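You operate a simulated robot arm through the tools that you are given. There is no shell and no other tool.

You are at the controls of a simulated robot arm. One attempt, no reset.

## Task
Wipe off the blue writing and draw the line under DONE with the red marker.
Fine: use the eraser, put it back; marker back in its cap. A coat counts when it lies all over at full strength: go over it till it gets no stronger. What is to be rubbed or washed off counts as gone when no trace of it is left.

It is judged by the outcome, as a careful person would: the job done as asked, and still so three seconds after it is handed in. It fails if anything else is knocked over, pushed out of place, dropped, spilled or broken. A push-on lid holds only when it is set on centred and level and pressed home; a screw cap is set on level and turned clockwise until tight.

## Robot
A 6-joint arm with a two-finger parallel gripper, fixed in place. Base frame: the origin is at the foot of the arm, x ahead of it, y to its left, z up. Readings come in cm, rad, newtons and seconds.
With the tool pointing down near the work surface it reaches from about 14 to 82 cm from the base axis. Its first joint turns from -2.897 to 2.897 rad. Payload 3.91 kg.
The tool frame sits at the grasp point between the pads (the TCP): z along the fingers, y along the line on which they close. The tips reach 3 cm beyond it. Largest opening 11 cm; finger width 2, thickness 1; the body of the gripper, 4.8 by 11.2 cm, starts 5.5 cm behind the TCP.
Orientation is that of the tool frame in the base frame, as a unit quaternion [x, y, z, w]. With the fingers straight down and closing along the base's y, the tool's x points along the base's -x, its y along +y and its z along -z.

## Interface
- The arm moves only by the tool arm_command. Its arguments are lists of equal length, an entry for each row: "offset": the shift along the tool's x, y, z in units of 150 mm (1.0 is 150 mm), a list of three; "rot": the turn, a rotation vector about the tool's x, y, z in units of 180 degrees (1.0 is 180 degrees), a list of three. In form: {"offset": [[x, y, z], ...], "rot": [[rx, ry, rz], ...]}. A call has 1 to 20 rows; each row is the pose to reach, as a shift and turn from the pose commanded when the call began, along the tool's axes at that moment. "hand" is the finger opening in cm, from 0 to 11, set as the call begins (left out, the last holds). A call with a number of a shift or a turn outside -1 to 1 is refused whole. A row lasts 0.2 s, in which the tool goes at most 5 cm and 0.15 rad; a call with a longer step from one row to the next is refused whole, and so is a gripper value outside its range. Where a pose cannot be reached the arm comes as near as it can. A force on the tool above 90 N (or 10 N above the force at the start of the call, whichever is more), or a blocked arm, ends the call early, and 0.2 s more pass. The fingers move at their own pace (about 10.8 cm/s each) and stop on an object; they squeeze with about 29 N. The grip force told is the motor's: it shows also when the fingers shut on nothing. Time passes only in rows, and 0.2 s behind the last, so rows that repeat a pose let the fingers close. The reply holds the time, the measured pose of the TCP, the force on the tool along the base axes, the opening and the grip force, in the units named above and with some noise, with the torque about the TCP (base axes, N m) and any sound that the robot's microphone picked up, and new pictures: "show" is both (left out), scene, wrist or none.
- Cameras (640 x 400 px; columns grow to the right, rows downward): "scene" is fixed at [21.93, -50.11, 159.48]; the picture's right is [0.98, -0.19, 0.00], its down [-0.18, -0.93, -0.33] and it looks along [0.06, 0.33, -0.94] (base axes); focal length 214 px, centre (320, 200). "wrist" rides on the gripper at [7.7, 0.7, -11.4] in the tool frame; the picture's right is [-0.09, 1.00, 0.00], its down [-0.80, -0.07, -0.59] and it looks along [-0.59, -0.05, 0.80] (tool axes); focal length 270 px, centre (320, 200).
- lift_body(by): slides the trunk up (or, below 0, down) by that many cm; the arm rides with it, the base frame stays. It gives what a move gives, with no picture.
- pixel_to_xyz(camera, pixels): for up to 12 pixels [column, row] of the newest picture of that camera ("zoom" is the newest enlarged one), the place [x, y, z] in the base frame of the surface seen there, good to about 0.2 cm. No time passes.
- enlarge(camera, box): a new picture of the part [left, top, right, bottom] of that camera's present view, enlarged. No time passes.
- close_job(): hands the job in; it is judged then, once.

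Leave the gripper open and the arm clear of the work at the hand-in unless told otherwise.

The tools are called after "Call:" by a JSON object that holds its "api" and its "payload". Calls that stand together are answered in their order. arm_command: Moves the arm, as the interface text tells. Its arguments: {"type":"object","properties":{"offset":{"type":"array"},"rot":{"type":"array"},"hand":{"type":"number"},"show":{"type":"string","enum":["both","scene","wrist","none"]}},"required":["offset","rot"]} The other tools are called the same way: lift_body (by) slides the trunk up or down; pixel_to_xyz (camera, pixels) gives the place of the surface under pixels of a picture; enlarge (camera, box) takes an enlarged picture of a part of a camera's view; close_job () hands the job in.

At the start:

```text
t: 0.0
tool_pos: [19.21, -30.19, 125.2]
ee_rot: [0.0, 1.0, 0.0, 0.0]
force: [0.0, 0.5, 0.4]
moment: [0.01, 0.01, 0.01]
grip_width: 11.01
grasp_force: 0.0
trunk travel left (down, up): [-47.5, 6.5]
```

scene: 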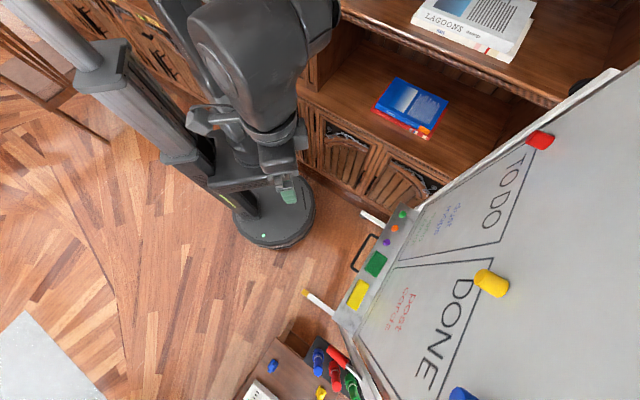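
wrist: 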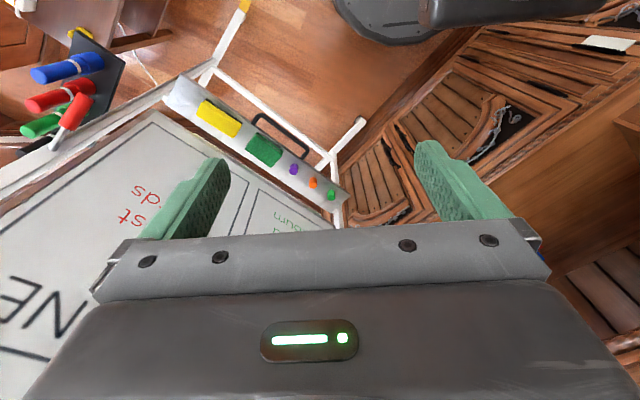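

I see a whiteboard at the right of the scene picture with TODO and DONE headings, a tray with a yellow and a green block (about 357,294 and 375,264), and a marker rack at about (335,370). I'll enlarge those parts first.

Call:
{"api": "enlarge", "payload": {"camera": "scene", "box": [340, 100, 580, 250]}}

Call:
{"api": "enlarge", "payload": {"camera": "scene", "box": [240, 250, 480, 400]}}

Call:
{"api": "enlarge", "payload": {"camera": "wrist", "box": [0, 0, 360, 225]}}

Call:
{"api": "pixel_to_xyz", "payload": {"camera": "scene", "pixels": [[357, 294], [375, 264], [450, 230], [460, 340], [400, 300], [500, 210], [600, 250], [340, 318], [412, 208], [335, 376], [352, 385], [540, 140]]}}

```text
2.67 times, centred on (460, 175) of scene
```

zoom: 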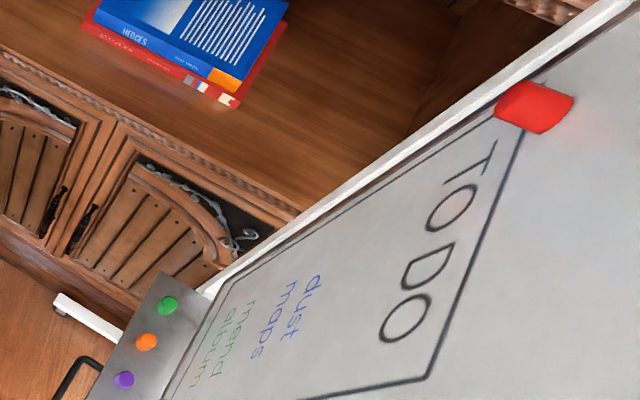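

```text
2.67 times, centred on (360, 325) of scene
```

zoom: 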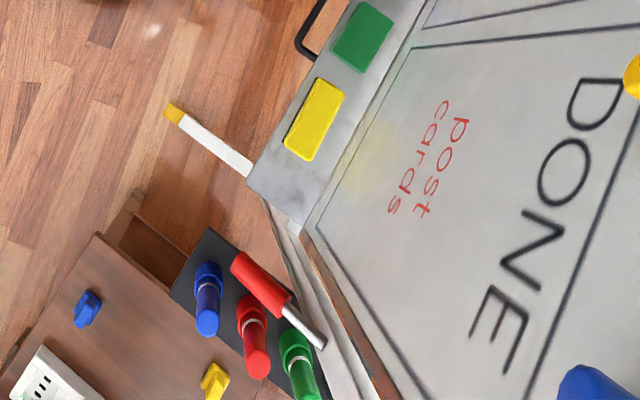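

```text
1.78 times, centred on (180, 112) of wrist
```

zoom: 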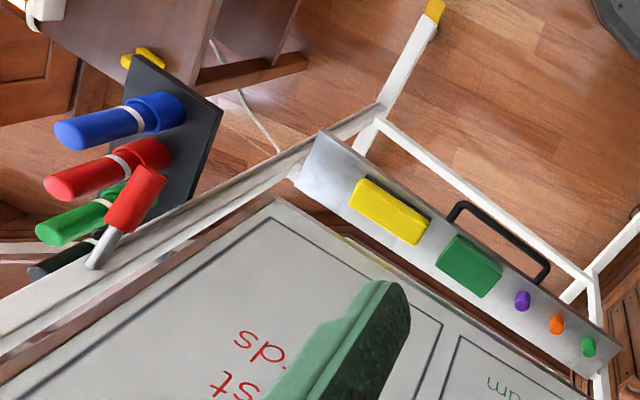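

```text
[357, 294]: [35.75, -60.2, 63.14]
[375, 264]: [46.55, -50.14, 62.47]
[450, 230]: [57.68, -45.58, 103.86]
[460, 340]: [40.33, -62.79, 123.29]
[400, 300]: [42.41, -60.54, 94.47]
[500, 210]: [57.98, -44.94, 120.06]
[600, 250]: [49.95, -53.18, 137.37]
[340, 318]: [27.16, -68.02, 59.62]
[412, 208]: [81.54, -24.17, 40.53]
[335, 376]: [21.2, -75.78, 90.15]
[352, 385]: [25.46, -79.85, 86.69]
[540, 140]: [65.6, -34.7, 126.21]
```

The tray holds a yellow and a green block, and the rack holds markers. In the newest zoom the red marker is at about (100,170), and a red item with a grey barrel is at about (125,215). I'll read the places of those parts in the zoom picture.

Call:
{"api": "pixel_to_xyz", "payload": {"camera": "zoom", "pixels": [[60, 185], [120, 165], [160, 152], [70, 130], [165, 110], [45, 235], [140, 185], [120, 220], [95, 262], [190, 130], [390, 210], [470, 265]]}}

Call:
{"api": "enlarge", "payload": {"camera": "wrist", "box": [0, 20, 160, 120]}}

Call:
{"api": "enlarge", "payload": {"camera": "wrist", "box": [170, 80, 350, 192]}}

Call:
{"api": "enlarge", "payload": {"camera": "scene", "box": [300, 320, 420, 400]}}

```text
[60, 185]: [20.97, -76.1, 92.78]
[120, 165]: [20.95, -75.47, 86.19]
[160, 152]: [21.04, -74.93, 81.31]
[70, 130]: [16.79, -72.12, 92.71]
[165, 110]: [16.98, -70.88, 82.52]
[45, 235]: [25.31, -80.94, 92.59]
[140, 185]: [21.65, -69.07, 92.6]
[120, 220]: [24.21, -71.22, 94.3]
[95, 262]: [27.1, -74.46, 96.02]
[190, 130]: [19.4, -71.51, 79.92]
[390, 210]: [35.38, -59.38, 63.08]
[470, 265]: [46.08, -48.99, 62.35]
```

```text
4.00 times, centred on (80, 70) of wrist
```

zoom: 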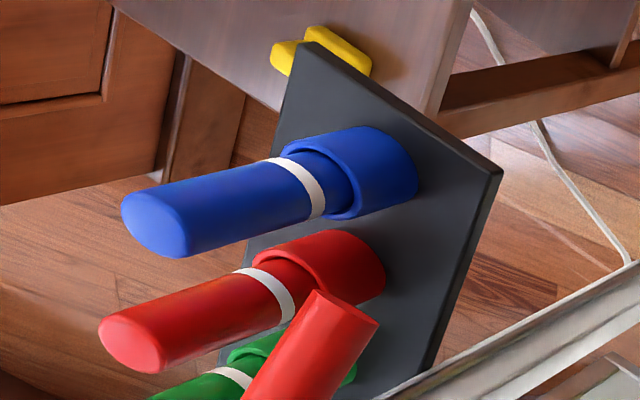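

```text
3.56 times, centred on (260, 136) of wrist
```

zoom: 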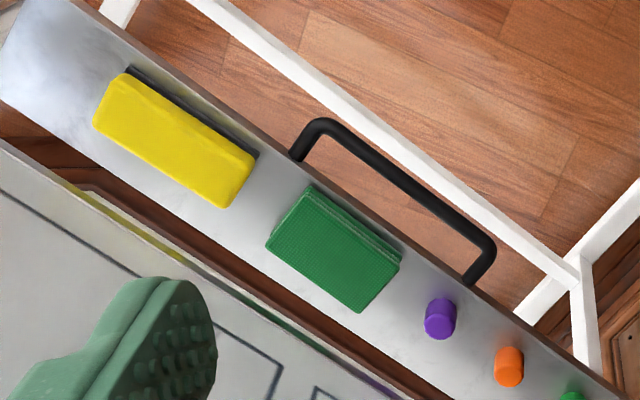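

```text
5.00 times, centred on (360, 360) of scene
```

zoom: 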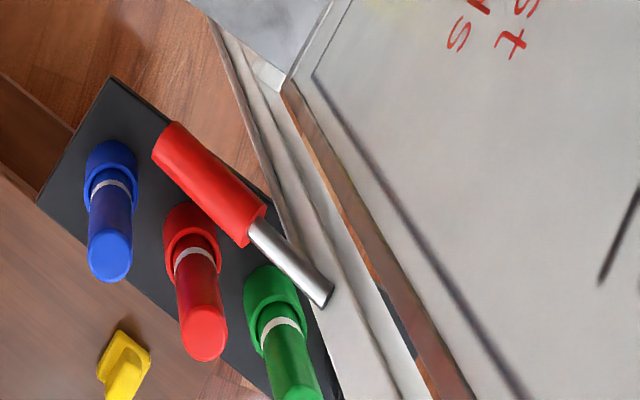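

The yellow block shows dark felt on its underside, so it is a felt eraser. The green block looks like a scouring pad. The markers stand upright in fixed caps in the rack. The board is the vertical plane x−y≈103. I'll turn the tool to face the board, with the camera on top, and move closer to read it.

Call:
{"api": "arm_command", "payload": {"offset": [[-0.05, -0.05, 0], [-0.1, -0.1, 0], [-0.16, -0.15, 0], [-0.22, -0.2, 0], [-0.28, -0.26, 0], [-0.34, -0.32, 0], [-0.4, -0.38, 0], [-0.46, -0.44, 0], [-0.52, -0.5, 0], [-0.58, -0.56, 0], [-0.64, -0.62, 0], [-0.7, -0.68, 0], [-0.76, -0.73, 0], [-0.82, -0.78, 0], [-0.88, -0.83, 0], [-0.92, -0.88, 0], [-0.96, -0.92, 0], [-1, -0.95, 0], [-1, -0.95, 0]], "rot": [[0.0311, 0.0129, -0.0311], [0.0622, 0.0258, -0.0622], [0.0933, 0.0387, -0.0933], [0.1244, 0.0516, -0.1244], [0.1556, 0.0644, -0.1556], [0.1867, 0.0773, -0.1867], [0.2178, 0.0902, -0.2178], [0.2489, 0.1031, -0.2489], [0.28, 0.116, -0.28], [0.3111, 0.1289, -0.3111], [0.3422, 0.1418, -0.3422], [0.3733, 0.1547, -0.3733], [0.4044, 0.1676, -0.4044], [0.4356, 0.1804, -0.4356], [0.4667, 0.1933, -0.4667], [0.4978, 0.2062, -0.4978], [0.5289, 0.2191, -0.5289], [0.56, 0.232, -0.56], [0.56, 0.232, -0.56]]}}

```text
t: 4.0
tool_pos: [46.56, -34.16, 129.6]
ee_rot: [0.646, -0.312, 0.629, 0.299]
force: [0.5, 0.2, -1.5]
moment: [0.02, 0.0, 0.01]
grip_width: 11.01
grasp_force: 0.0
out of reach, approached as far as the arm can: row 14, 15, 16, 17, 18, 19
trunk travel left (down, up): [-47.5, 6.5]
```

scene: 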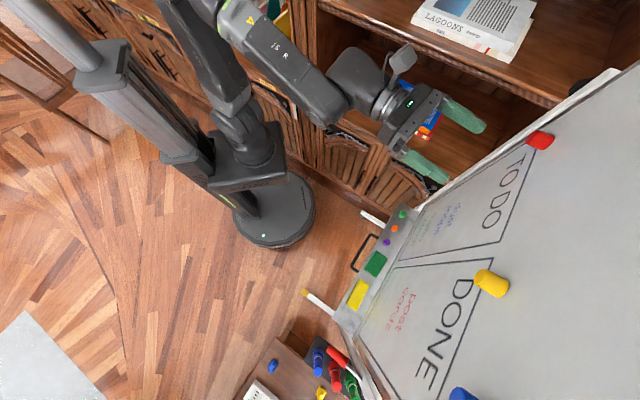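
wrist: 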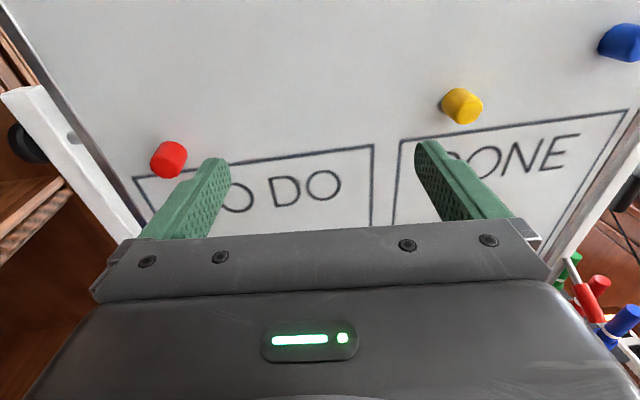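

The arm faces the board but stopped short of the commanded spot. I see TODO and DONE boxes and red, yellow and blue magnets at (168,160), (463,105) and (620,42). I'll read where these lie and what a null command does.

Call:
{"api": "pixel_to_xyz", "payload": {"camera": "wrist", "pixels": [[168, 160], [463, 105], [620, 42], [135, 180], [372, 147], [403, 140], [628, 110], [490, 165], [560, 165], [300, 50], [540, 245], [90, 170]]}}

Call:
{"api": "enlarge", "payload": {"camera": "wrist", "box": [380, 60, 640, 260]}}

Call:
{"api": "arm_command", "payload": {"offset": [[0, 0, 0]], "rot": [[0, 0, 0]], "show": "none"}}

```text
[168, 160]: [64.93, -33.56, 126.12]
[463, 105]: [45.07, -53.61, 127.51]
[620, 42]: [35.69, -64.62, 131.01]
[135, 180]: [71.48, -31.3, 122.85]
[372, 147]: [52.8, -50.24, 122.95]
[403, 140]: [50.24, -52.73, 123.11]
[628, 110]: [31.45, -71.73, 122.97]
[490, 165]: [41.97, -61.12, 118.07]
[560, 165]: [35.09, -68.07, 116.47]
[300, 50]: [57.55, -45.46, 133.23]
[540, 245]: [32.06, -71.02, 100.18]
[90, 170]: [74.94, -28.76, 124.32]
```

```text
2.00 times, centred on (510, 160) of wrist
```

zoom: 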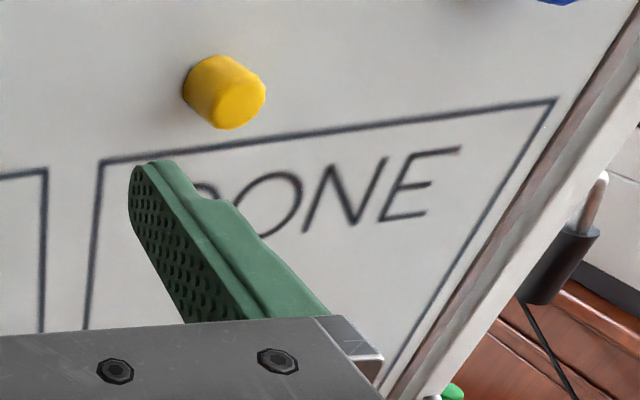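

```text
t: 4.4
tool_pos: [46.55, -34.14, 129.56]
ee_rot: [0.646, -0.312, 0.63, 0.299]
force: [0.4, -0.5, 0.3]
moment: [0.0, 0.0, -0.02]
grip_width: 10.98
grasp_force: 0.0
trunk travel left (down, up): [-47.5, 6.5]
```

A null command starts from the pose actually reached. I'll look at the arm's own build in the scene picture to learn where its shoulder, elbow and wrist are.

Call:
{"api": "pixel_to_xyz", "payload": {"camera": "scene", "pixels": [[240, 145], [235, 100], [200, 30], [180, 5], [235, 15], [300, 70], [335, 95], [360, 75], [400, 105], [400, 60], [420, 120], [245, 170]]}}

Call:
{"api": "enlarge", "payload": {"camera": "scene", "box": [150, 0, 470, 200]}}

```text
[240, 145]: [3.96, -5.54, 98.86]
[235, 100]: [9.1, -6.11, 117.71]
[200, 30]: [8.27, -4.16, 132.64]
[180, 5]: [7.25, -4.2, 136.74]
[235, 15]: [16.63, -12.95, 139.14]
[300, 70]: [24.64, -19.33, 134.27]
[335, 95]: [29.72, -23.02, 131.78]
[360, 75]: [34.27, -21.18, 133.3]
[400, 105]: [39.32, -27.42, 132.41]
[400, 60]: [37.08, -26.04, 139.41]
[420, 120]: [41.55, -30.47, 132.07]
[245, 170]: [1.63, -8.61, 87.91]
```

```text
2.00 times, centred on (310, 100) of scene
```

zoom: 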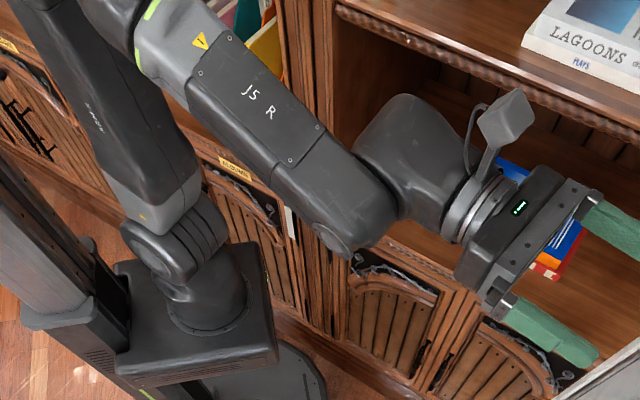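

The arm's base plate is at about z 95 and rides on the trunk. I'll lower the trunk 15 cm with the arm as it is, 16 cm clear of the board. That lets the wrist camera see the text area.

Call:
{"api": "lift_body", "payload": {"by": -15}}

Call:
{"api": "arm_command", "payload": {"offset": [[0, 0, 0]], "rot": [[0, 0, 0]], "show": "both"}}

```text
t: 6.2
tool_pos: [46.43, -34.19, 114.6]
ee_rot: [0.646, -0.313, 0.629, 0.299]
force: [-0.3, -0.1, -0.6]
moment: [0.02, 0.02, -0.02]
grip_width: 10.99
grasp_force: 0.1
trunk travel left (down, up): [-32.5, 21.5]
```

```text
t: 6.5
tool_pos: [46.49, -34.05, 114.61]
ee_rot: [0.646, -0.312, 0.629, 0.299]
force: [-0.5, -0.2, 0.2]
moment: [0.02, 0.02, 0.03]
grip_width: 11.0
grasp_force: 0.1
trunk travel left (down, up): [-32.5, 21.5]
```

scene: 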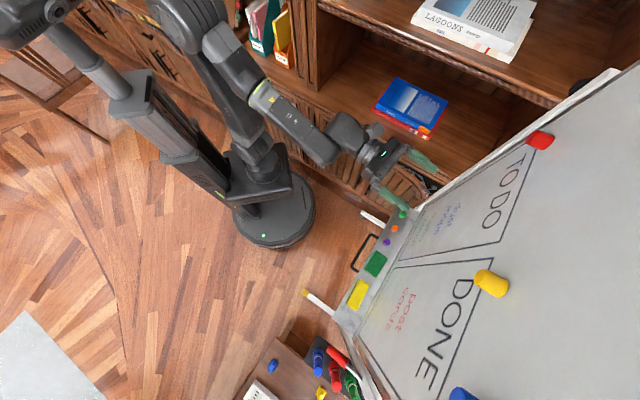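
wrist: 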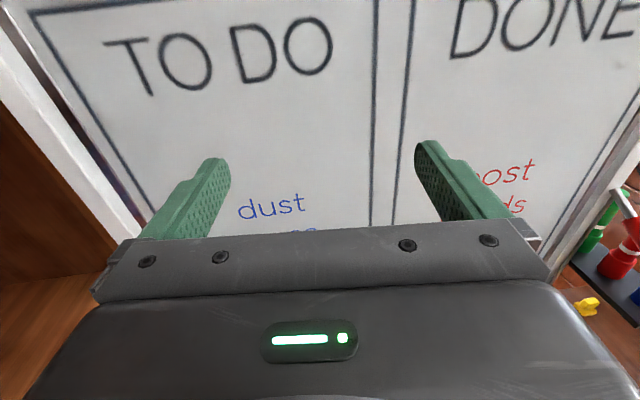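

I can see "dust" in blue at (270,205) and red text on the DONE side. I'll enlarge the board for any guide marks under DONE and read key positions.

Call:
{"api": "enlarge", "payload": {"camera": "wrist", "box": [380, 0, 640, 240]}}

Call:
{"api": "enlarge", "payload": {"camera": "wrist", "box": [80, 0, 440, 240]}}

Call:
{"api": "pixel_to_xyz", "payload": {"camera": "wrist", "pixels": [[240, 208], [305, 203], [110, 40], [145, 95], [330, 70], [370, 200], [400, 180], [455, 55], [590, 40], [560, 100], [490, 180], [530, 170]]}}

```text
1.67 times, centred on (510, 120) of wrist
```

zoom: 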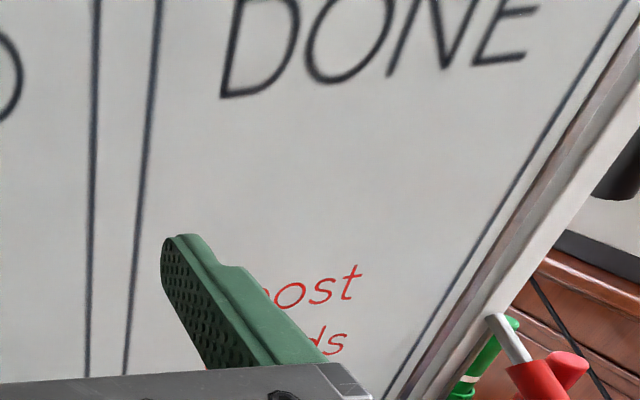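

```text
1.67 times, centred on (260, 120) of wrist
```

zoom: 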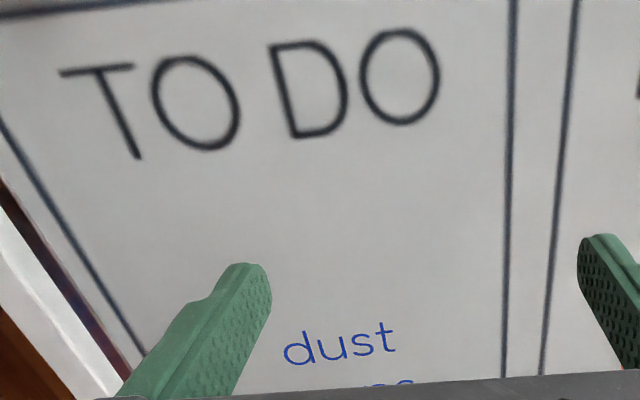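

```text
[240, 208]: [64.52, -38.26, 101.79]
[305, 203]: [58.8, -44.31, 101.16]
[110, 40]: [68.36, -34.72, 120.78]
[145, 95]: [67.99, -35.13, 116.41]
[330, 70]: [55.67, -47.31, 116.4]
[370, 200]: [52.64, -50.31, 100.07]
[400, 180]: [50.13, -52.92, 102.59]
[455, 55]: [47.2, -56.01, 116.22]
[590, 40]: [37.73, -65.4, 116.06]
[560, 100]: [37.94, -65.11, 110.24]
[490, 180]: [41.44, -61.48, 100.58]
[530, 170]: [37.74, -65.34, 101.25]
```

No guide marks are under DONE, so it will be a plain underline below the letters, whose bottoms are at z≈116. I'll lower the trunk another 15 cm to see the rest of the writing.

Call:
{"api": "lift_body", "payload": {"by": -15}}

Call:
{"api": "arm_command", "payload": {"offset": [[0, 0, 0]], "rot": [[0, 0, 0]], "show": "both"}}

Call:
{"api": "enlarge", "payload": {"camera": "wrist", "box": [80, 0, 440, 240]}}

Call:
{"api": "enlarge", "payload": {"camera": "wrist", "box": [380, 0, 640, 240]}}

```text
t: 8.3
tool_pos: [46.48, -34.09, 99.65]
ee_rot: [0.646, -0.311, 0.63, 0.299]
force: [0.2, -0.2, 0.7]
moment: [-0.03, 0.01, -0.01]
grip_width: 11.0
grasp_force: 0.2
trunk travel left (down, up): [-17.5, 36.5]
```

```text
t: 8.7
tool_pos: [46.43, -34.12, 99.6]
ee_rot: [0.646, -0.313, 0.629, 0.299]
force: [0.4, -0.7, -0.2]
moment: [-0.01, 0.01, 0.08]
grip_width: 11.0
grasp_force: 0.0
trunk travel left (down, up): [-17.5, 36.5]
```

scene: 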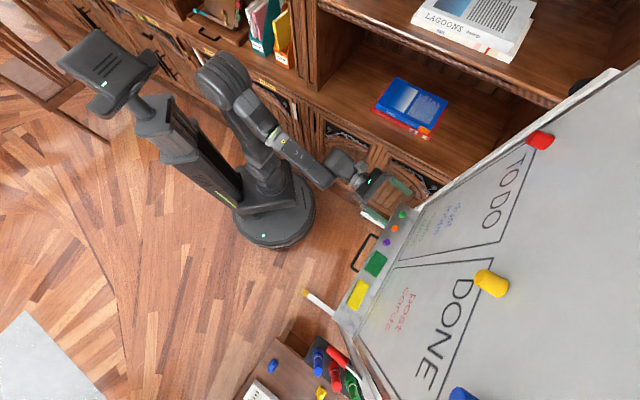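
wrist: 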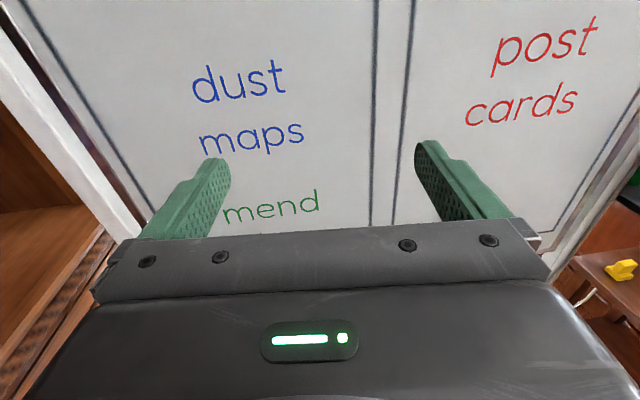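

```text
1.67 times, centred on (260, 120) of wrist
```

zoom: 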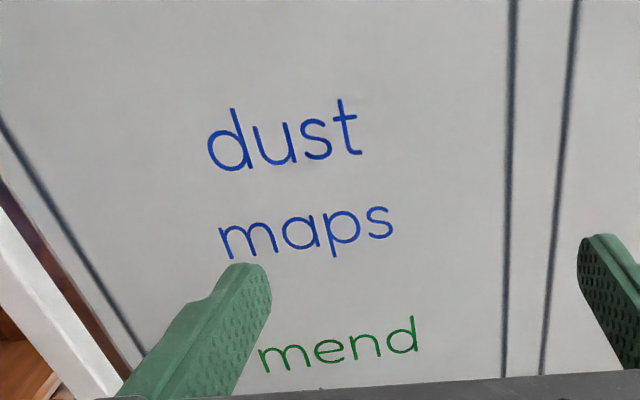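

```text
1.67 times, centred on (510, 120) of wrist
```

zoom: 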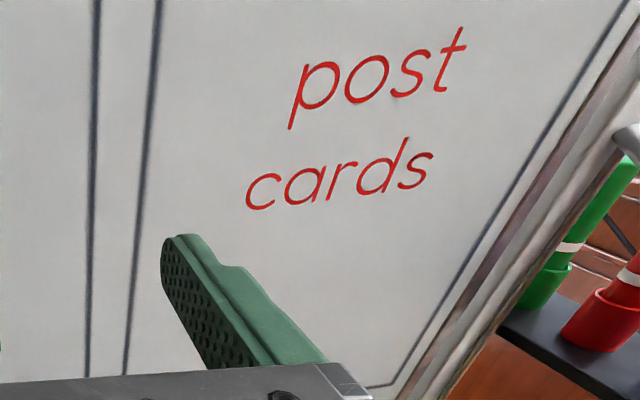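

Now all the text is visible: "dust"/"maps" in blue and "mend" in green below. I'll read their extents and the rack and tray geometry.

Call:
{"api": "pixel_to_xyz", "payload": {"camera": "wrist", "pixels": [[192, 80], [208, 103], [285, 62], [288, 92], [202, 137], [213, 154], [303, 125], [268, 153], [225, 213], [318, 192], [285, 220], [315, 215]]}}

Call:
{"api": "pixel_to_xyz", "payload": {"camera": "scene", "pixels": [[348, 304], [359, 311], [371, 288], [358, 281], [365, 272], [379, 276], [387, 258], [372, 251], [345, 322], [337, 312], [366, 313], [400, 225]]}}

Call:
{"api": "enlarge", "payload": {"camera": "scene", "box": [320, 230, 440, 330]}}

```text
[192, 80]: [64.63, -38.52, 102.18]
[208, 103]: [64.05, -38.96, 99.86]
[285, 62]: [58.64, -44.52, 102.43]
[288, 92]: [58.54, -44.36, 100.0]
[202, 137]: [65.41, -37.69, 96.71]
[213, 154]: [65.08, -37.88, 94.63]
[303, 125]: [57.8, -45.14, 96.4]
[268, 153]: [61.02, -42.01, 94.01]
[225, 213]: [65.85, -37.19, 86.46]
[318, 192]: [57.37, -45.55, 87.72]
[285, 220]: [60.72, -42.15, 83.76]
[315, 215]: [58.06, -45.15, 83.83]
```

```text
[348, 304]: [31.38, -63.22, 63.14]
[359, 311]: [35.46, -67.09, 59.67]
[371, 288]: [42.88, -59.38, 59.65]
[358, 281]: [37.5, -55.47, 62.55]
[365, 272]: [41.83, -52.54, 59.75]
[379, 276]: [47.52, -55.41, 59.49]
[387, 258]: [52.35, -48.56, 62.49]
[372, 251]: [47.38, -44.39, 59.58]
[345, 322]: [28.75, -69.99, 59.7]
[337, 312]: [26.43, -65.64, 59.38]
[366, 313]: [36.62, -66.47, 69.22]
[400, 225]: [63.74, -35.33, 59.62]
```

```text
4.00 times, centred on (380, 280) of scene
```

zoom: 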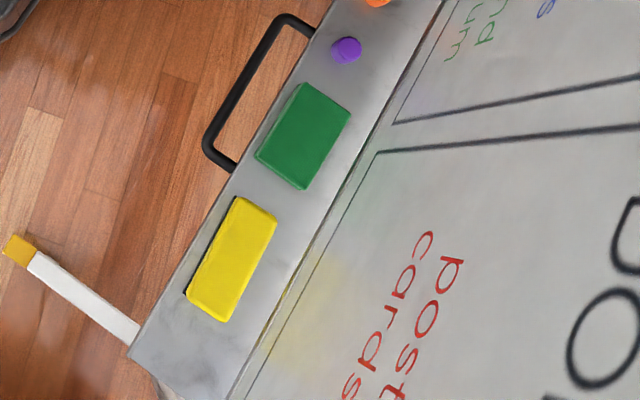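

I'll measure the yellow eraser's corners, about (237,200), (274,216), (226,318) and (190,294) in this zoom, along with the tray edges and the green pad.

Call:
{"api": "pixel_to_xyz", "payload": {"camera": "zoom", "pixels": [[238, 202], [271, 217], [224, 314], [192, 291], [230, 258], [189, 306], [150, 330], [250, 330], [300, 88], [346, 112], [302, 185], [260, 155]]}}

Call:
{"api": "enlarge", "payload": {"camera": "scene", "box": [340, 270, 390, 320]}}

```text
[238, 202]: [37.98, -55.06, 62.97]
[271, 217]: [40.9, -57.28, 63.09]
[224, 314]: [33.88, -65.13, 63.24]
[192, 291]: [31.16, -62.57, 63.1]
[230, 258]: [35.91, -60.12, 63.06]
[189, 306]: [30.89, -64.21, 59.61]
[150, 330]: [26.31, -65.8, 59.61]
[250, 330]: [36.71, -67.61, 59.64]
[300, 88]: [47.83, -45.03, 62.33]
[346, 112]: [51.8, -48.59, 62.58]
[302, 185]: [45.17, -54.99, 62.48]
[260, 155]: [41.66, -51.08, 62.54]
```

```text
8.00 times, centred on (365, 295) of scene
```

zoom: 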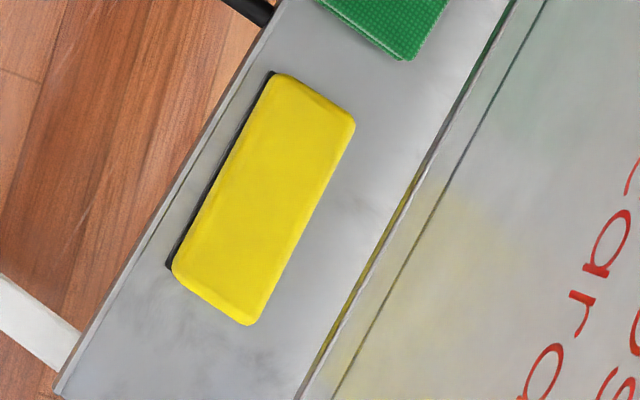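

The eraser is about 10.5 × 4 cm, lies parallel to the board on the tray at z 59.65, and its top is at 63.1. Its centre is about (36.0,-60.0). I'll turn the tool to point down with the fingers closing perpendicular to the board, while moving right along the board at a safe distance.

Call:
{"api": "arm_command", "payload": {"offset": [[-0.02, 0.055, 0.0], [-0.04, 0.11, 0.0], [-0.06, 0.165, 0.0], [-0.08, 0.22, 0.0], [-0.1, 0.275, 0.0], [-0.12, 0.33, 0.0], [-0.14, 0.385, 0.0], [-0.16, 0.44, 0.0], [-0.18, 0.495, 0.0], [-0.2, 0.55, 0.0], [-0.22, 0.605, 0.0], [-0.24, 0.66, 0.0], [-0.26, 0.715, 0.0], [-0.28, 0.77, 0.0], [-0.3, 0.85, 0.0], [-0.3, 0.85, 0.0]], "rot": [[-0.0236, -0.0261, 0.0241], [-0.0472, -0.0523, 0.0483], [-0.0708, -0.0784, 0.0724], [-0.0943, -0.1045, 0.0965], [-0.1179, -0.1306, 0.1207], [-0.1415, -0.1568, 0.1448], [-0.1651, -0.1829, 0.1689], [-0.1887, -0.209, 0.1931], [-0.2123, -0.2351, 0.2172], [-0.2359, -0.2613, 0.2413], [-0.2595, -0.2874, 0.2655], [-0.283, -0.3135, 0.2896], [-0.3066, -0.3396, 0.3137], [-0.3302, -0.3658, 0.3379], [-0.3538, -0.3919, 0.362], [-0.3538, -0.3919, 0.362]]}}

```text
t: 12.1
tool_pos: [36.56, -42.12, 95.04]
ee_rot: [-0.383, 0.924, 0.001, 0.001]
force: [-0.3, 0.5, 0.2]
moment: [0.03, -0.01, -0.03]
grip_width: 10.99
grasp_force: 0.1
trunk travel left (down, up): [-17.5, 36.5]
```

scene: 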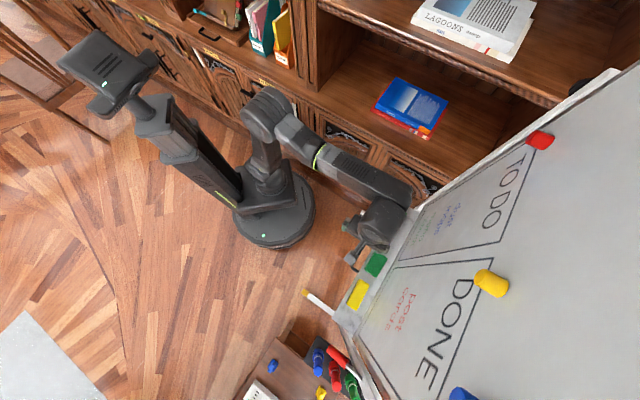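
wrist: 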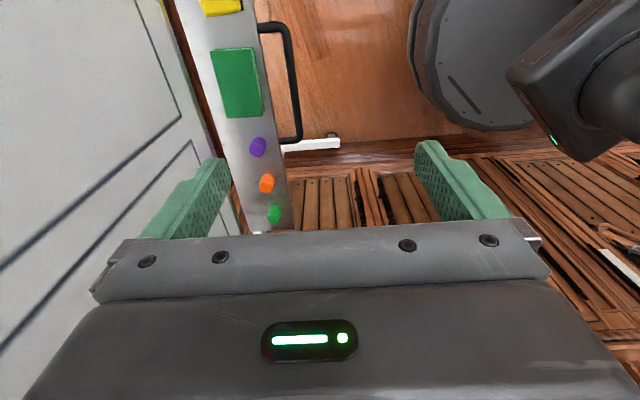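

The tool is straight down as wanted. The forearm end at scene (400,200) looks near the board, so I'll check its distance.

Call:
{"api": "pixel_to_xyz", "payload": {"camera": "scene", "pixels": [[400, 190], [407, 200], [400, 215], [385, 230], [375, 240], [365, 260], [350, 175], [320, 155], [290, 120], [262, 110], [265, 170], [410, 185]]}}

Call:
{"api": "enlarge", "payload": {"camera": "scene", "box": [230, 70, 450, 290]}}

```text
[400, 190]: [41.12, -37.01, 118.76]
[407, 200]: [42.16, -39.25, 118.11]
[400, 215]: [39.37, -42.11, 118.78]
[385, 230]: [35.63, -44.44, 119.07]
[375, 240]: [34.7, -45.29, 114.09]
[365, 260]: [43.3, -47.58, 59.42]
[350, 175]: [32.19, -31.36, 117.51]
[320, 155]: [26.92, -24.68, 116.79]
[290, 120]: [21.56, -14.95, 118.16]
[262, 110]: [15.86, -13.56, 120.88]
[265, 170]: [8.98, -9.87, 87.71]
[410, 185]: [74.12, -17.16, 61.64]
```

```text
1.82 times, centred on (340, 180) of scene
```

zoom: 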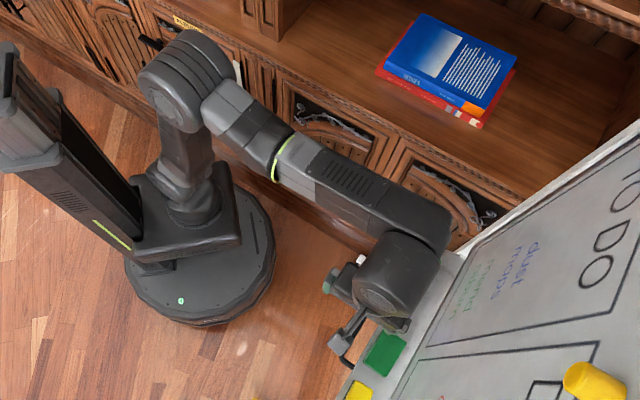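

The wrist knuckle is 15 cm off the board and leans about 2 cm toward it. With the tool upright, the 11.2 cm gripper body would touch the board at the eraser, which sits 5 cm from it. I'll therefore tilt about 10° away from the board. First I'll move over beside the eraser at a safe distance and look at it and the tray edge up close.

Call:
{"api": "arm_command", "payload": {"offset": [[0.087, -0.035, 0.067], [0.174, -0.069, 0.133], [0.262, -0.104, 0.2], [0.349, -0.139, 0.267], [0.436, -0.174, 0.333], [0.523, -0.208, 0.4], [0.61, -0.243, 0.467], [0.698, -0.278, 0.533], [0.785, -0.312, 0.6], [0.872, -0.347, 0.667], [0.872, -0.347, 0.667]], "rot": [[0.0056, 0, 0], [0.0111, 0, 0], [0.0167, 0, 0], [0.0222, 0, 0], [0.0278, 0, 0], [0.0333, 0, 0], [0.0389, 0, 0], [0.0444, 0, 0], [0.05, 0, 0], [0.0556, 0, 0], [0.0556, 0, 0]]}}

Call:
{"api": "enlarge", "payload": {"camera": "wrist", "box": [130, 0, 430, 220]}}

```text
t: 14.5
tool_pos: [30.96, -54.94, 85.06]
ee_rot: [-0.381, 0.92, -0.081, 0.033]
force: [0.8, -1.2, -0.5]
moment: [-0.02, -0.01, -0.01]
grip_width: 11.01
grasp_force: 0.2
trunk travel left (down, up): [-17.5, 36.5]
```

scene: 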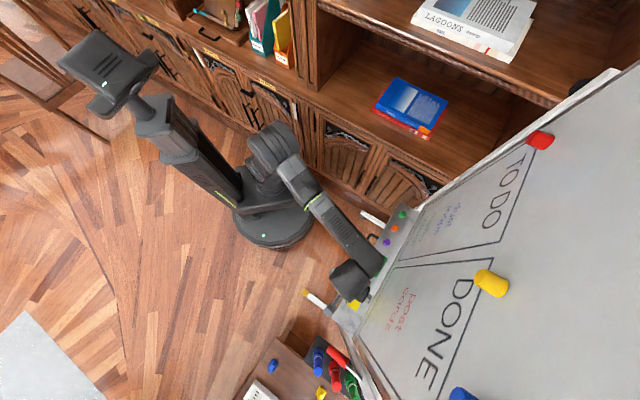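
wrist: 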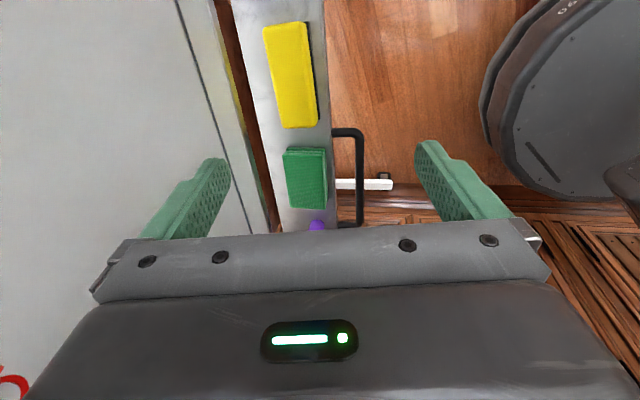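

```text
1.82 times, centred on (280, 110) of wrist
```

zoom: 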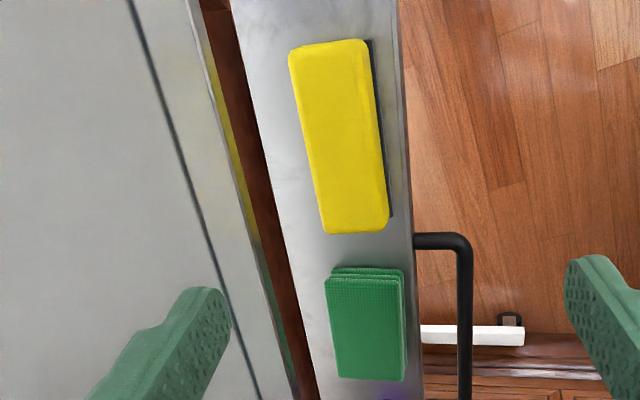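

The eraser is clearly seen from above. I'll measure its corners and edges here, about (292,50), (366,42), (387,222) and (326,230) in the zoom, and the tray edges.

Call:
{"api": "pixel_to_xyz", "payload": {"camera": "zoom", "pixels": [[300, 55], [360, 48], [381, 220], [330, 225], [340, 135], [290, 60], [324, 224], [368, 55], [388, 215], [391, 200], [404, 150], [270, 150]]}}

Call:
{"api": "enlarge", "payload": {"camera": "wrist", "box": [220, 0, 360, 90]}}

```text
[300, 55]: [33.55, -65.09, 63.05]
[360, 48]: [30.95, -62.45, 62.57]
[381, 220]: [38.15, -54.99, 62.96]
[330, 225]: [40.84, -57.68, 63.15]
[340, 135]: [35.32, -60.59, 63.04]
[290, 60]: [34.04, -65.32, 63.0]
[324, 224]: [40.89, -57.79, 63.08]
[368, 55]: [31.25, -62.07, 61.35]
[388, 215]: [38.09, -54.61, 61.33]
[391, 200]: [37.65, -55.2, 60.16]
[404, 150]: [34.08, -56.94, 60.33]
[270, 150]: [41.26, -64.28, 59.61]
```

```text
4.44 times, centred on (290, 45) of wrist
```

zoom: 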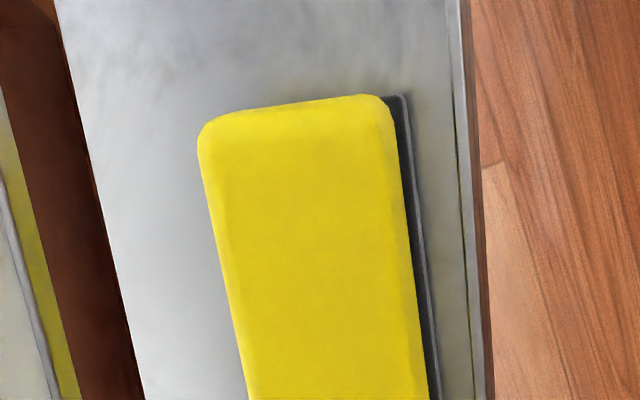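

The eraser's centre is (35.9,-60.0), turned 47.6° (2.6° off the board), about 4.3 cm wide. There is a small front lip on the tray at about (470,200) in this zoom, so I'll check its height.

Call:
{"api": "pixel_to_xyz", "payload": {"camera": "zoom", "pixels": [[440, 200], [455, 200], [462, 200], [468, 200], [474, 200], [478, 200], [482, 200], [465, 300], [472, 300], [478, 300], [90, 200], [40, 200]]}}

```text
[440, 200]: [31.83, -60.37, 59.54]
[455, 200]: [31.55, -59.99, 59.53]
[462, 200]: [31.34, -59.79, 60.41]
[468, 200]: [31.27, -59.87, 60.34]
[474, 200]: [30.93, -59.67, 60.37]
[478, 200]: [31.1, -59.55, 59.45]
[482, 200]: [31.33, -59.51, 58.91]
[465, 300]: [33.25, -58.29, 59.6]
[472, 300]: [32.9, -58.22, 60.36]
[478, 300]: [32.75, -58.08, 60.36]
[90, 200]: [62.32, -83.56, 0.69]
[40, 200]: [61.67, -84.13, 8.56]
```

The lip top is at z 60.36. I'll set the fingers to 6 cm, yaw 2.6° to match the eraser, and go to a pre-grasp point 8 cm above it along the tilted tool axis.

Call:
{"api": "arm_command", "payload": {"offset": [[0.0014, -0.019, 0.09], [0.0027, -0.038, 0.181], [0.0041, -0.057, 0.272], [0.0055, -0.076, 0.362], [0.0069, -0.096, 0.453], [0.0082, -0.115, 0.543], [0.0096, -0.134, 0.634], [0.011, -0.153, 0.724], [0.0123, -0.172, 0.815], [0.0137, -0.191, 0.905], [0.0137, -0.191, 0.905]], "rot": [[0, 0, -0.0014], [0, 0, -0.0028], [0, 0, -0.0043], [0, -0.001, -0.0057], [0, -0.001, -0.0071], [0, -0.0015, -0.0085], [0, -0.0018, -0.01], [0, -0.002, -0.0114], [0, -0.0023, -0.0128], [0, -0.0025, -0.0142], [0, -0.0025, -0.0142]], "hand": 6}}

Call:
{"api": "enlarge", "payload": {"camera": "wrist", "box": [150, 60, 470, 260]}}

```text
t: 16.9
tool_pos: [34.5, -58.83, 72.18]
ee_rot: [-0.403, 0.911, -0.08, 0.035]
force: [0.3, 0.8, -0.5]
moment: [-0.01, -0.02, 0.04]
grip_width: 5.99
grasp_force: 0.0
trunk travel left (down, up): [-17.5, 36.5]
```

scene: 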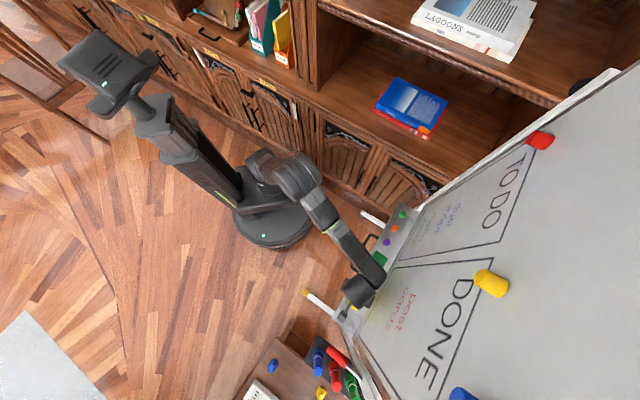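
wrist: 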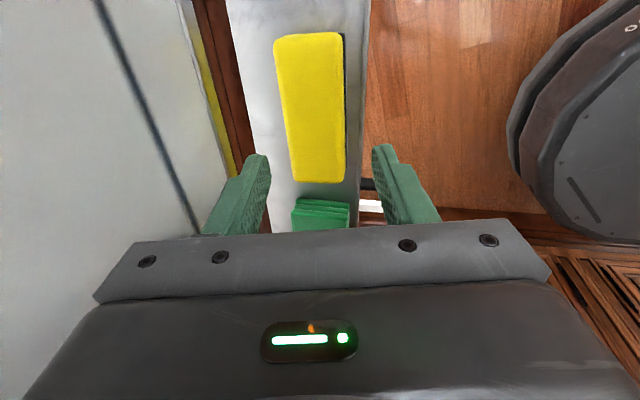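

```text
2.00 times, centred on (310, 160) of wrist
```

zoom: 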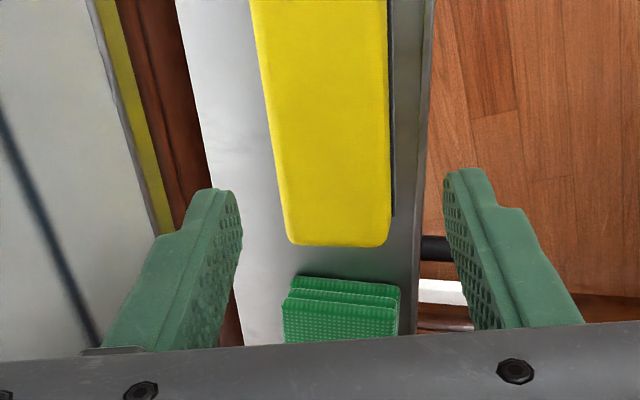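

The eraser sits centred between the fingers. I'll descend straight along the tool axis, about 8 cm in small steps.

Call:
{"api": "arm_command", "payload": {"offset": [[0, 0, 0.08], [0, 0, 0.16], [0, 0, 0.24], [0, 0, 0.32], [0, 0, 0.4], [0, 0, 0.44], [0, 0, 0.48], [0, 0, 0.51], [0, 0, 0.53], [0, 0, 0.53]], "rot": [[0, 0, 0], [0, 0, 0], [0, 0, 0], [0, 0, 0], [0, 0, 0], [0, 0, 0], [0, 0, 0], [0, 0, 0], [0, 0, 0], [0, 0, 0]]}}

Call:
{"api": "enlarge", "payload": {"camera": "wrist", "box": [150, 60, 470, 260]}}

Call:
{"api": "enlarge", "payload": {"camera": "scene", "box": [310, 230, 430, 330]}}

```text
t: 19.1
tool_pos: [35.62, -59.77, 65.18]
ee_rot: [-0.403, 0.91, -0.09, 0.037]
force: [11.0, -8.9, 50.2]
moment: [-1.43, -1.88, 0.05]
grip_width: 7.17
grasp_force: 11.9
trunk travel left (down, up): [-17.5, 36.5]
```

scene: 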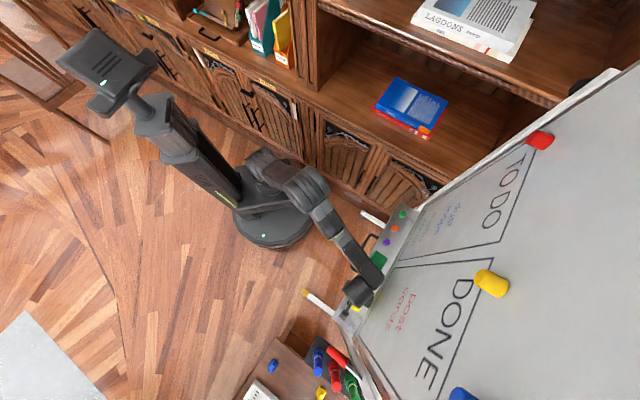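
wrist: 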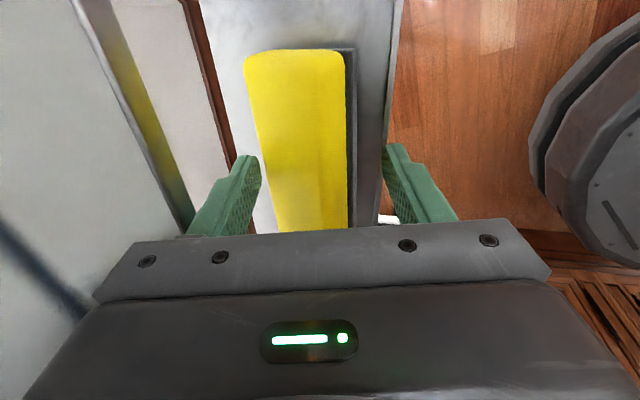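

```text
2.00 times, centred on (310, 160) of wrist
```

zoom: 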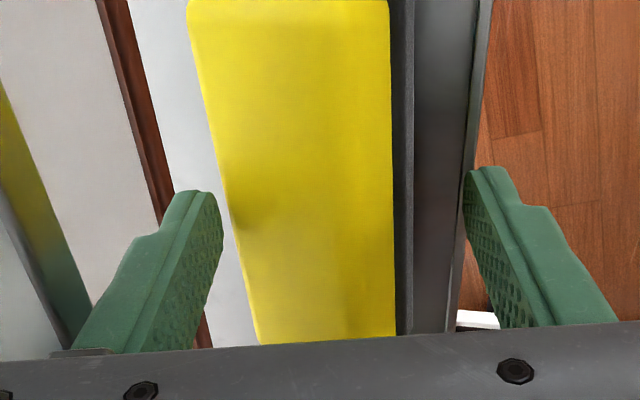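

```text
4.00 times, centred on (370, 280) of scene
```

zoom: 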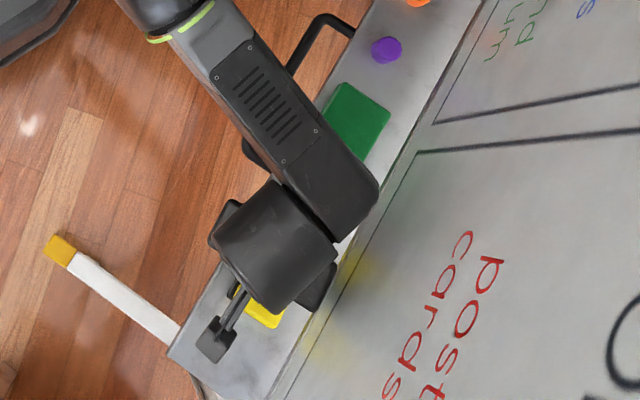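

The call ended up with a 50 N upward push and the fingers forced open to 7.2 cm. The moment shows the contact is at the board-side finger. I'll back off 3 cm first, then see what it touched.

Call:
{"api": "arm_command", "payload": {"offset": [[0, 0, -0.07], [0, 0, -0.14], [0, 0, -0.2], [0, 0, -0.2]], "rot": [[0, 0, 0], [0, 0, 0], [0, 0, 0], [0, 0, 0]]}}

Call:
{"api": "enlarge", "payload": {"camera": "wrist", "box": [80, 0, 440, 240]}}

```text
t: 20.1
tool_pos: [34.96, -59.31, 67.19]
ee_rot: [-0.402, 0.912, -0.078, 0.036]
force: [0.2, -0.2, -0.2]
moment: [-0.02, -0.01, -0.01]
grip_width: 6.02
grasp_force: 0.0
trunk travel left (down, up): [-17.5, 36.5]
```

scene: 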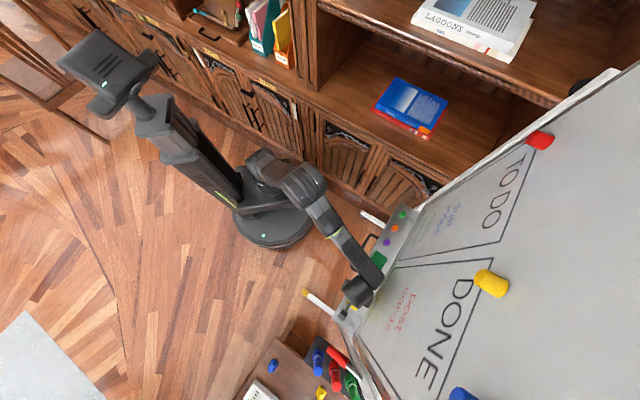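
wrist: 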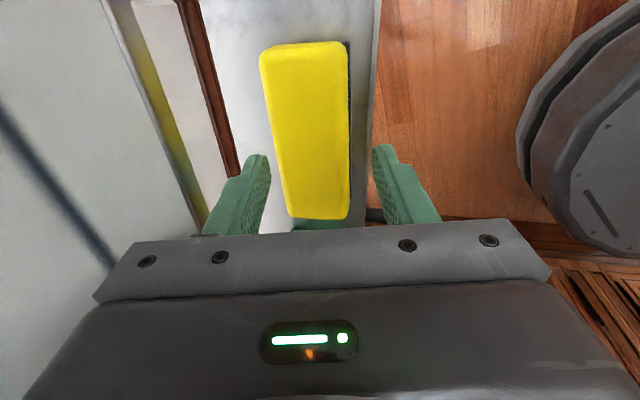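

```text
1.67 times, centred on (260, 120) of wrist
```

zoom: 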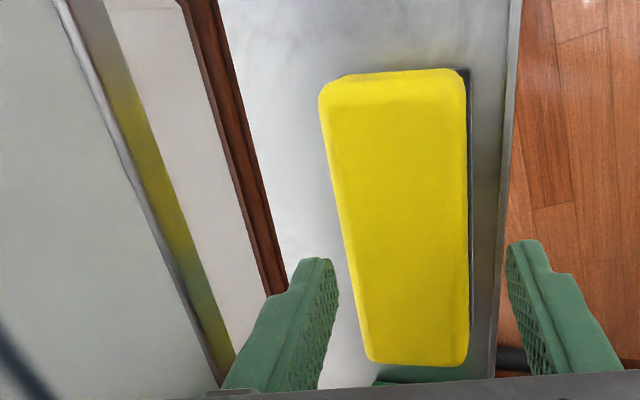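

I'm free again with no residual force. I'll read what lies around the board-side finger: the frame, the white strip, the dark edge and the eraser edges.

Call:
{"api": "pixel_to_xyz", "payload": {"camera": "zoom", "pixels": [[90, 50], [120, 80], [150, 150], [200, 150], [225, 150], [235, 180], [245, 200], [262, 200], [290, 200], [325, 110], [362, 330], [467, 300]]}}

Call:
{"api": "enlarge", "payload": {"camera": "wrist", "box": [180, 120, 300, 240]}}

```text
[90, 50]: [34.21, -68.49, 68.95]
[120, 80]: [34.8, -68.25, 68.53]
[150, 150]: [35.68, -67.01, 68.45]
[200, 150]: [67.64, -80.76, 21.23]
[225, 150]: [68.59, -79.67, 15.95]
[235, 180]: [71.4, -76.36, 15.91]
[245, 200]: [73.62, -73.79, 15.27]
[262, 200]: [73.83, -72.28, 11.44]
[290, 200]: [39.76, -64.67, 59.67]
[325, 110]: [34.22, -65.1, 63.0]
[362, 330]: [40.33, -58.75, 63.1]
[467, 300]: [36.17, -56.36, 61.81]
```

```text
3.33 times, centred on (240, 180) of wrist
```

zoom: 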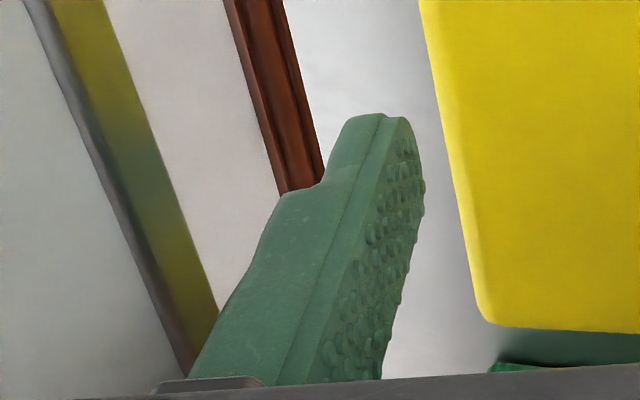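

The board-side fingertip landed on the eraser's top edge. In the tool frame that edge is at y≈-2.7 and the pad was at -3.0, so there was too little margin. The board's lower edge is at z 68.5, so a wider opening is safe. I'll open to 8.5 cm, shift 0.2 cm toward the board, and descend again slowly.

Call:
{"api": "arm_command", "payload": {"offset": [[0, -0.0133, 0], [0, -0.0133, 0], [0, -0.0133, 0.03], [0, -0.0133, 0.06], [0, -0.0133, 0.09], [0, -0.0133, 0.12], [0, -0.0133, 0.15], [0, -0.0133, 0.175], [0, -0.0133, 0.195], [0, -0.0133, 0.195]], "rot": [[0, 0, 0], [0, 0, 0], [0, 0, 0], [0, 0, 0], [0, 0, 0], [0, 0, 0], [0, 0, 0], [0, 0, 0], [0, 0, 0], [0, 0, 0]], "hand": 8.5}}

Call:
{"api": "enlarge", "payload": {"camera": "wrist", "box": [80, 0, 440, 240]}}

```text
t: 22.3
tool_pos: [35.73, -59.86, 64.41]
ee_rot: [-0.402, 0.911, -0.08, 0.035]
force: [-0.1, -0.7, -0.1]
moment: [0.04, 0.01, -0.03]
grip_width: 8.47
grasp_force: 0.1
trunk travel left (down, up): [-17.5, 36.5]
```

scene: 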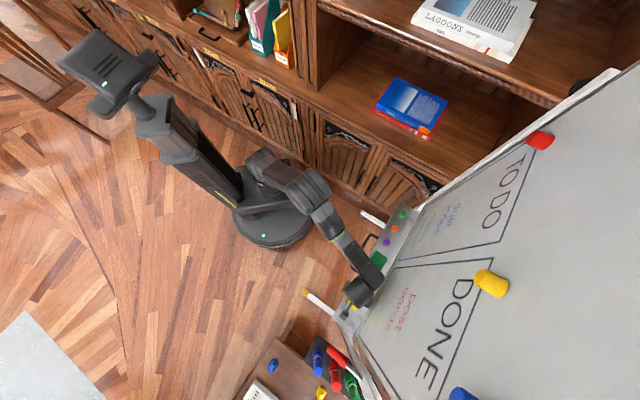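
wrist: 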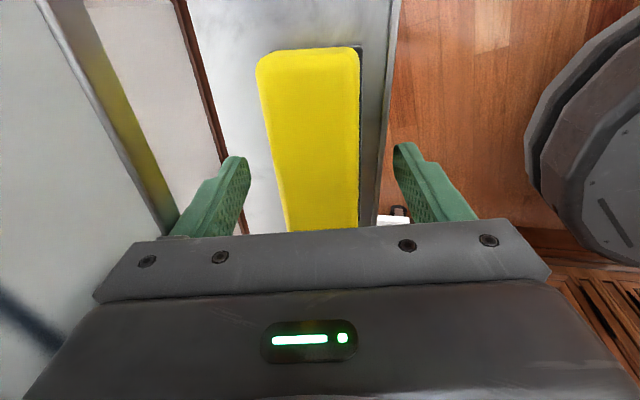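

```text
1.67 times, centred on (260, 120) of wrist
```

zoom: 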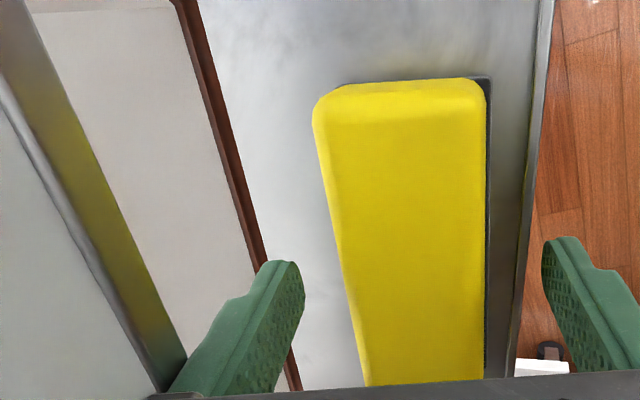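

There's no contact now, and the fingers straddle the eraser. I'll close on it.

Call:
{"api": "arm_command", "payload": {"offset": [[0, 0, 0], [0, 0, 0], [0, 0, 0], [0, 0, 0], [0, 0, 0], [0, 0, 0]], "rot": [[0, 0, 0], [0, 0, 0], [0, 0, 0], [0, 0, 0], [0, 0, 0], [0, 0, 0]], "hand": 2}}

Call:
{"api": "enlarge", "payload": {"camera": "wrist", "box": [80, 0, 440, 240]}}

```text
t: 23.7
tool_pos: [35.55, -59.83, 64.57]
ee_rot: [-0.401, 0.912, -0.081, 0.036]
force: [0.9, 1.0, 5.5]
moment: [0.13, 0.06, -0.06]
grip_width: 4.92
grasp_force: 29.0
trunk travel left (down, up): [-17.5, 36.5]
```

scene: 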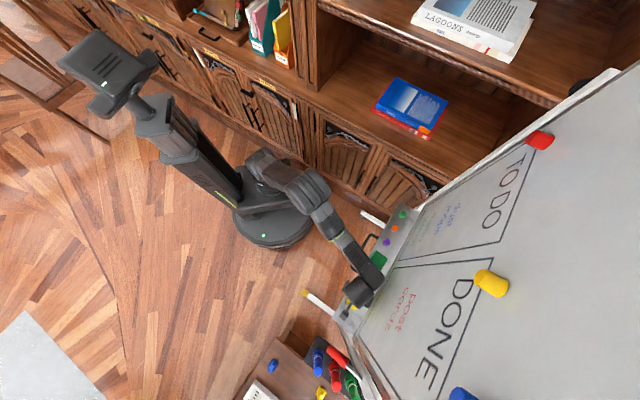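
wrist: 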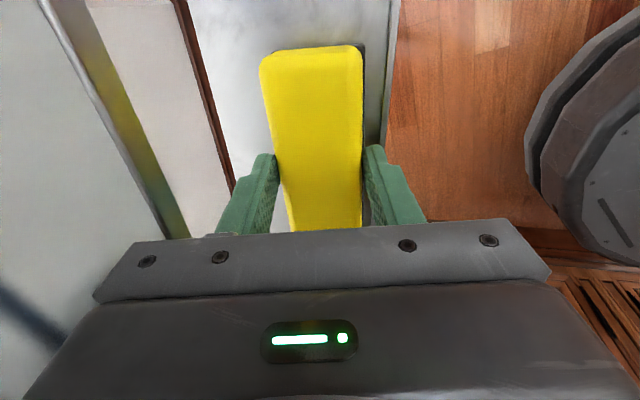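

```text
1.67 times, centred on (260, 120) of wrist
```

zoom: 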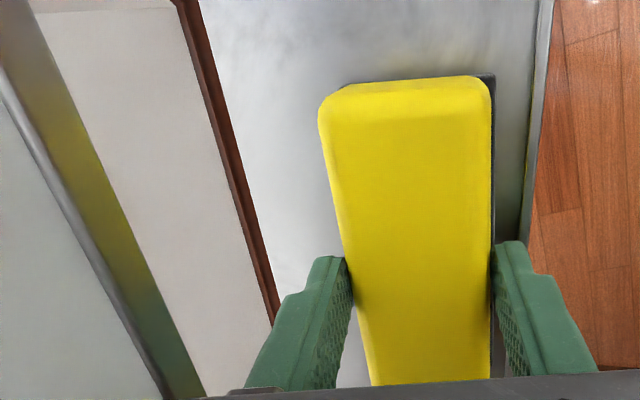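

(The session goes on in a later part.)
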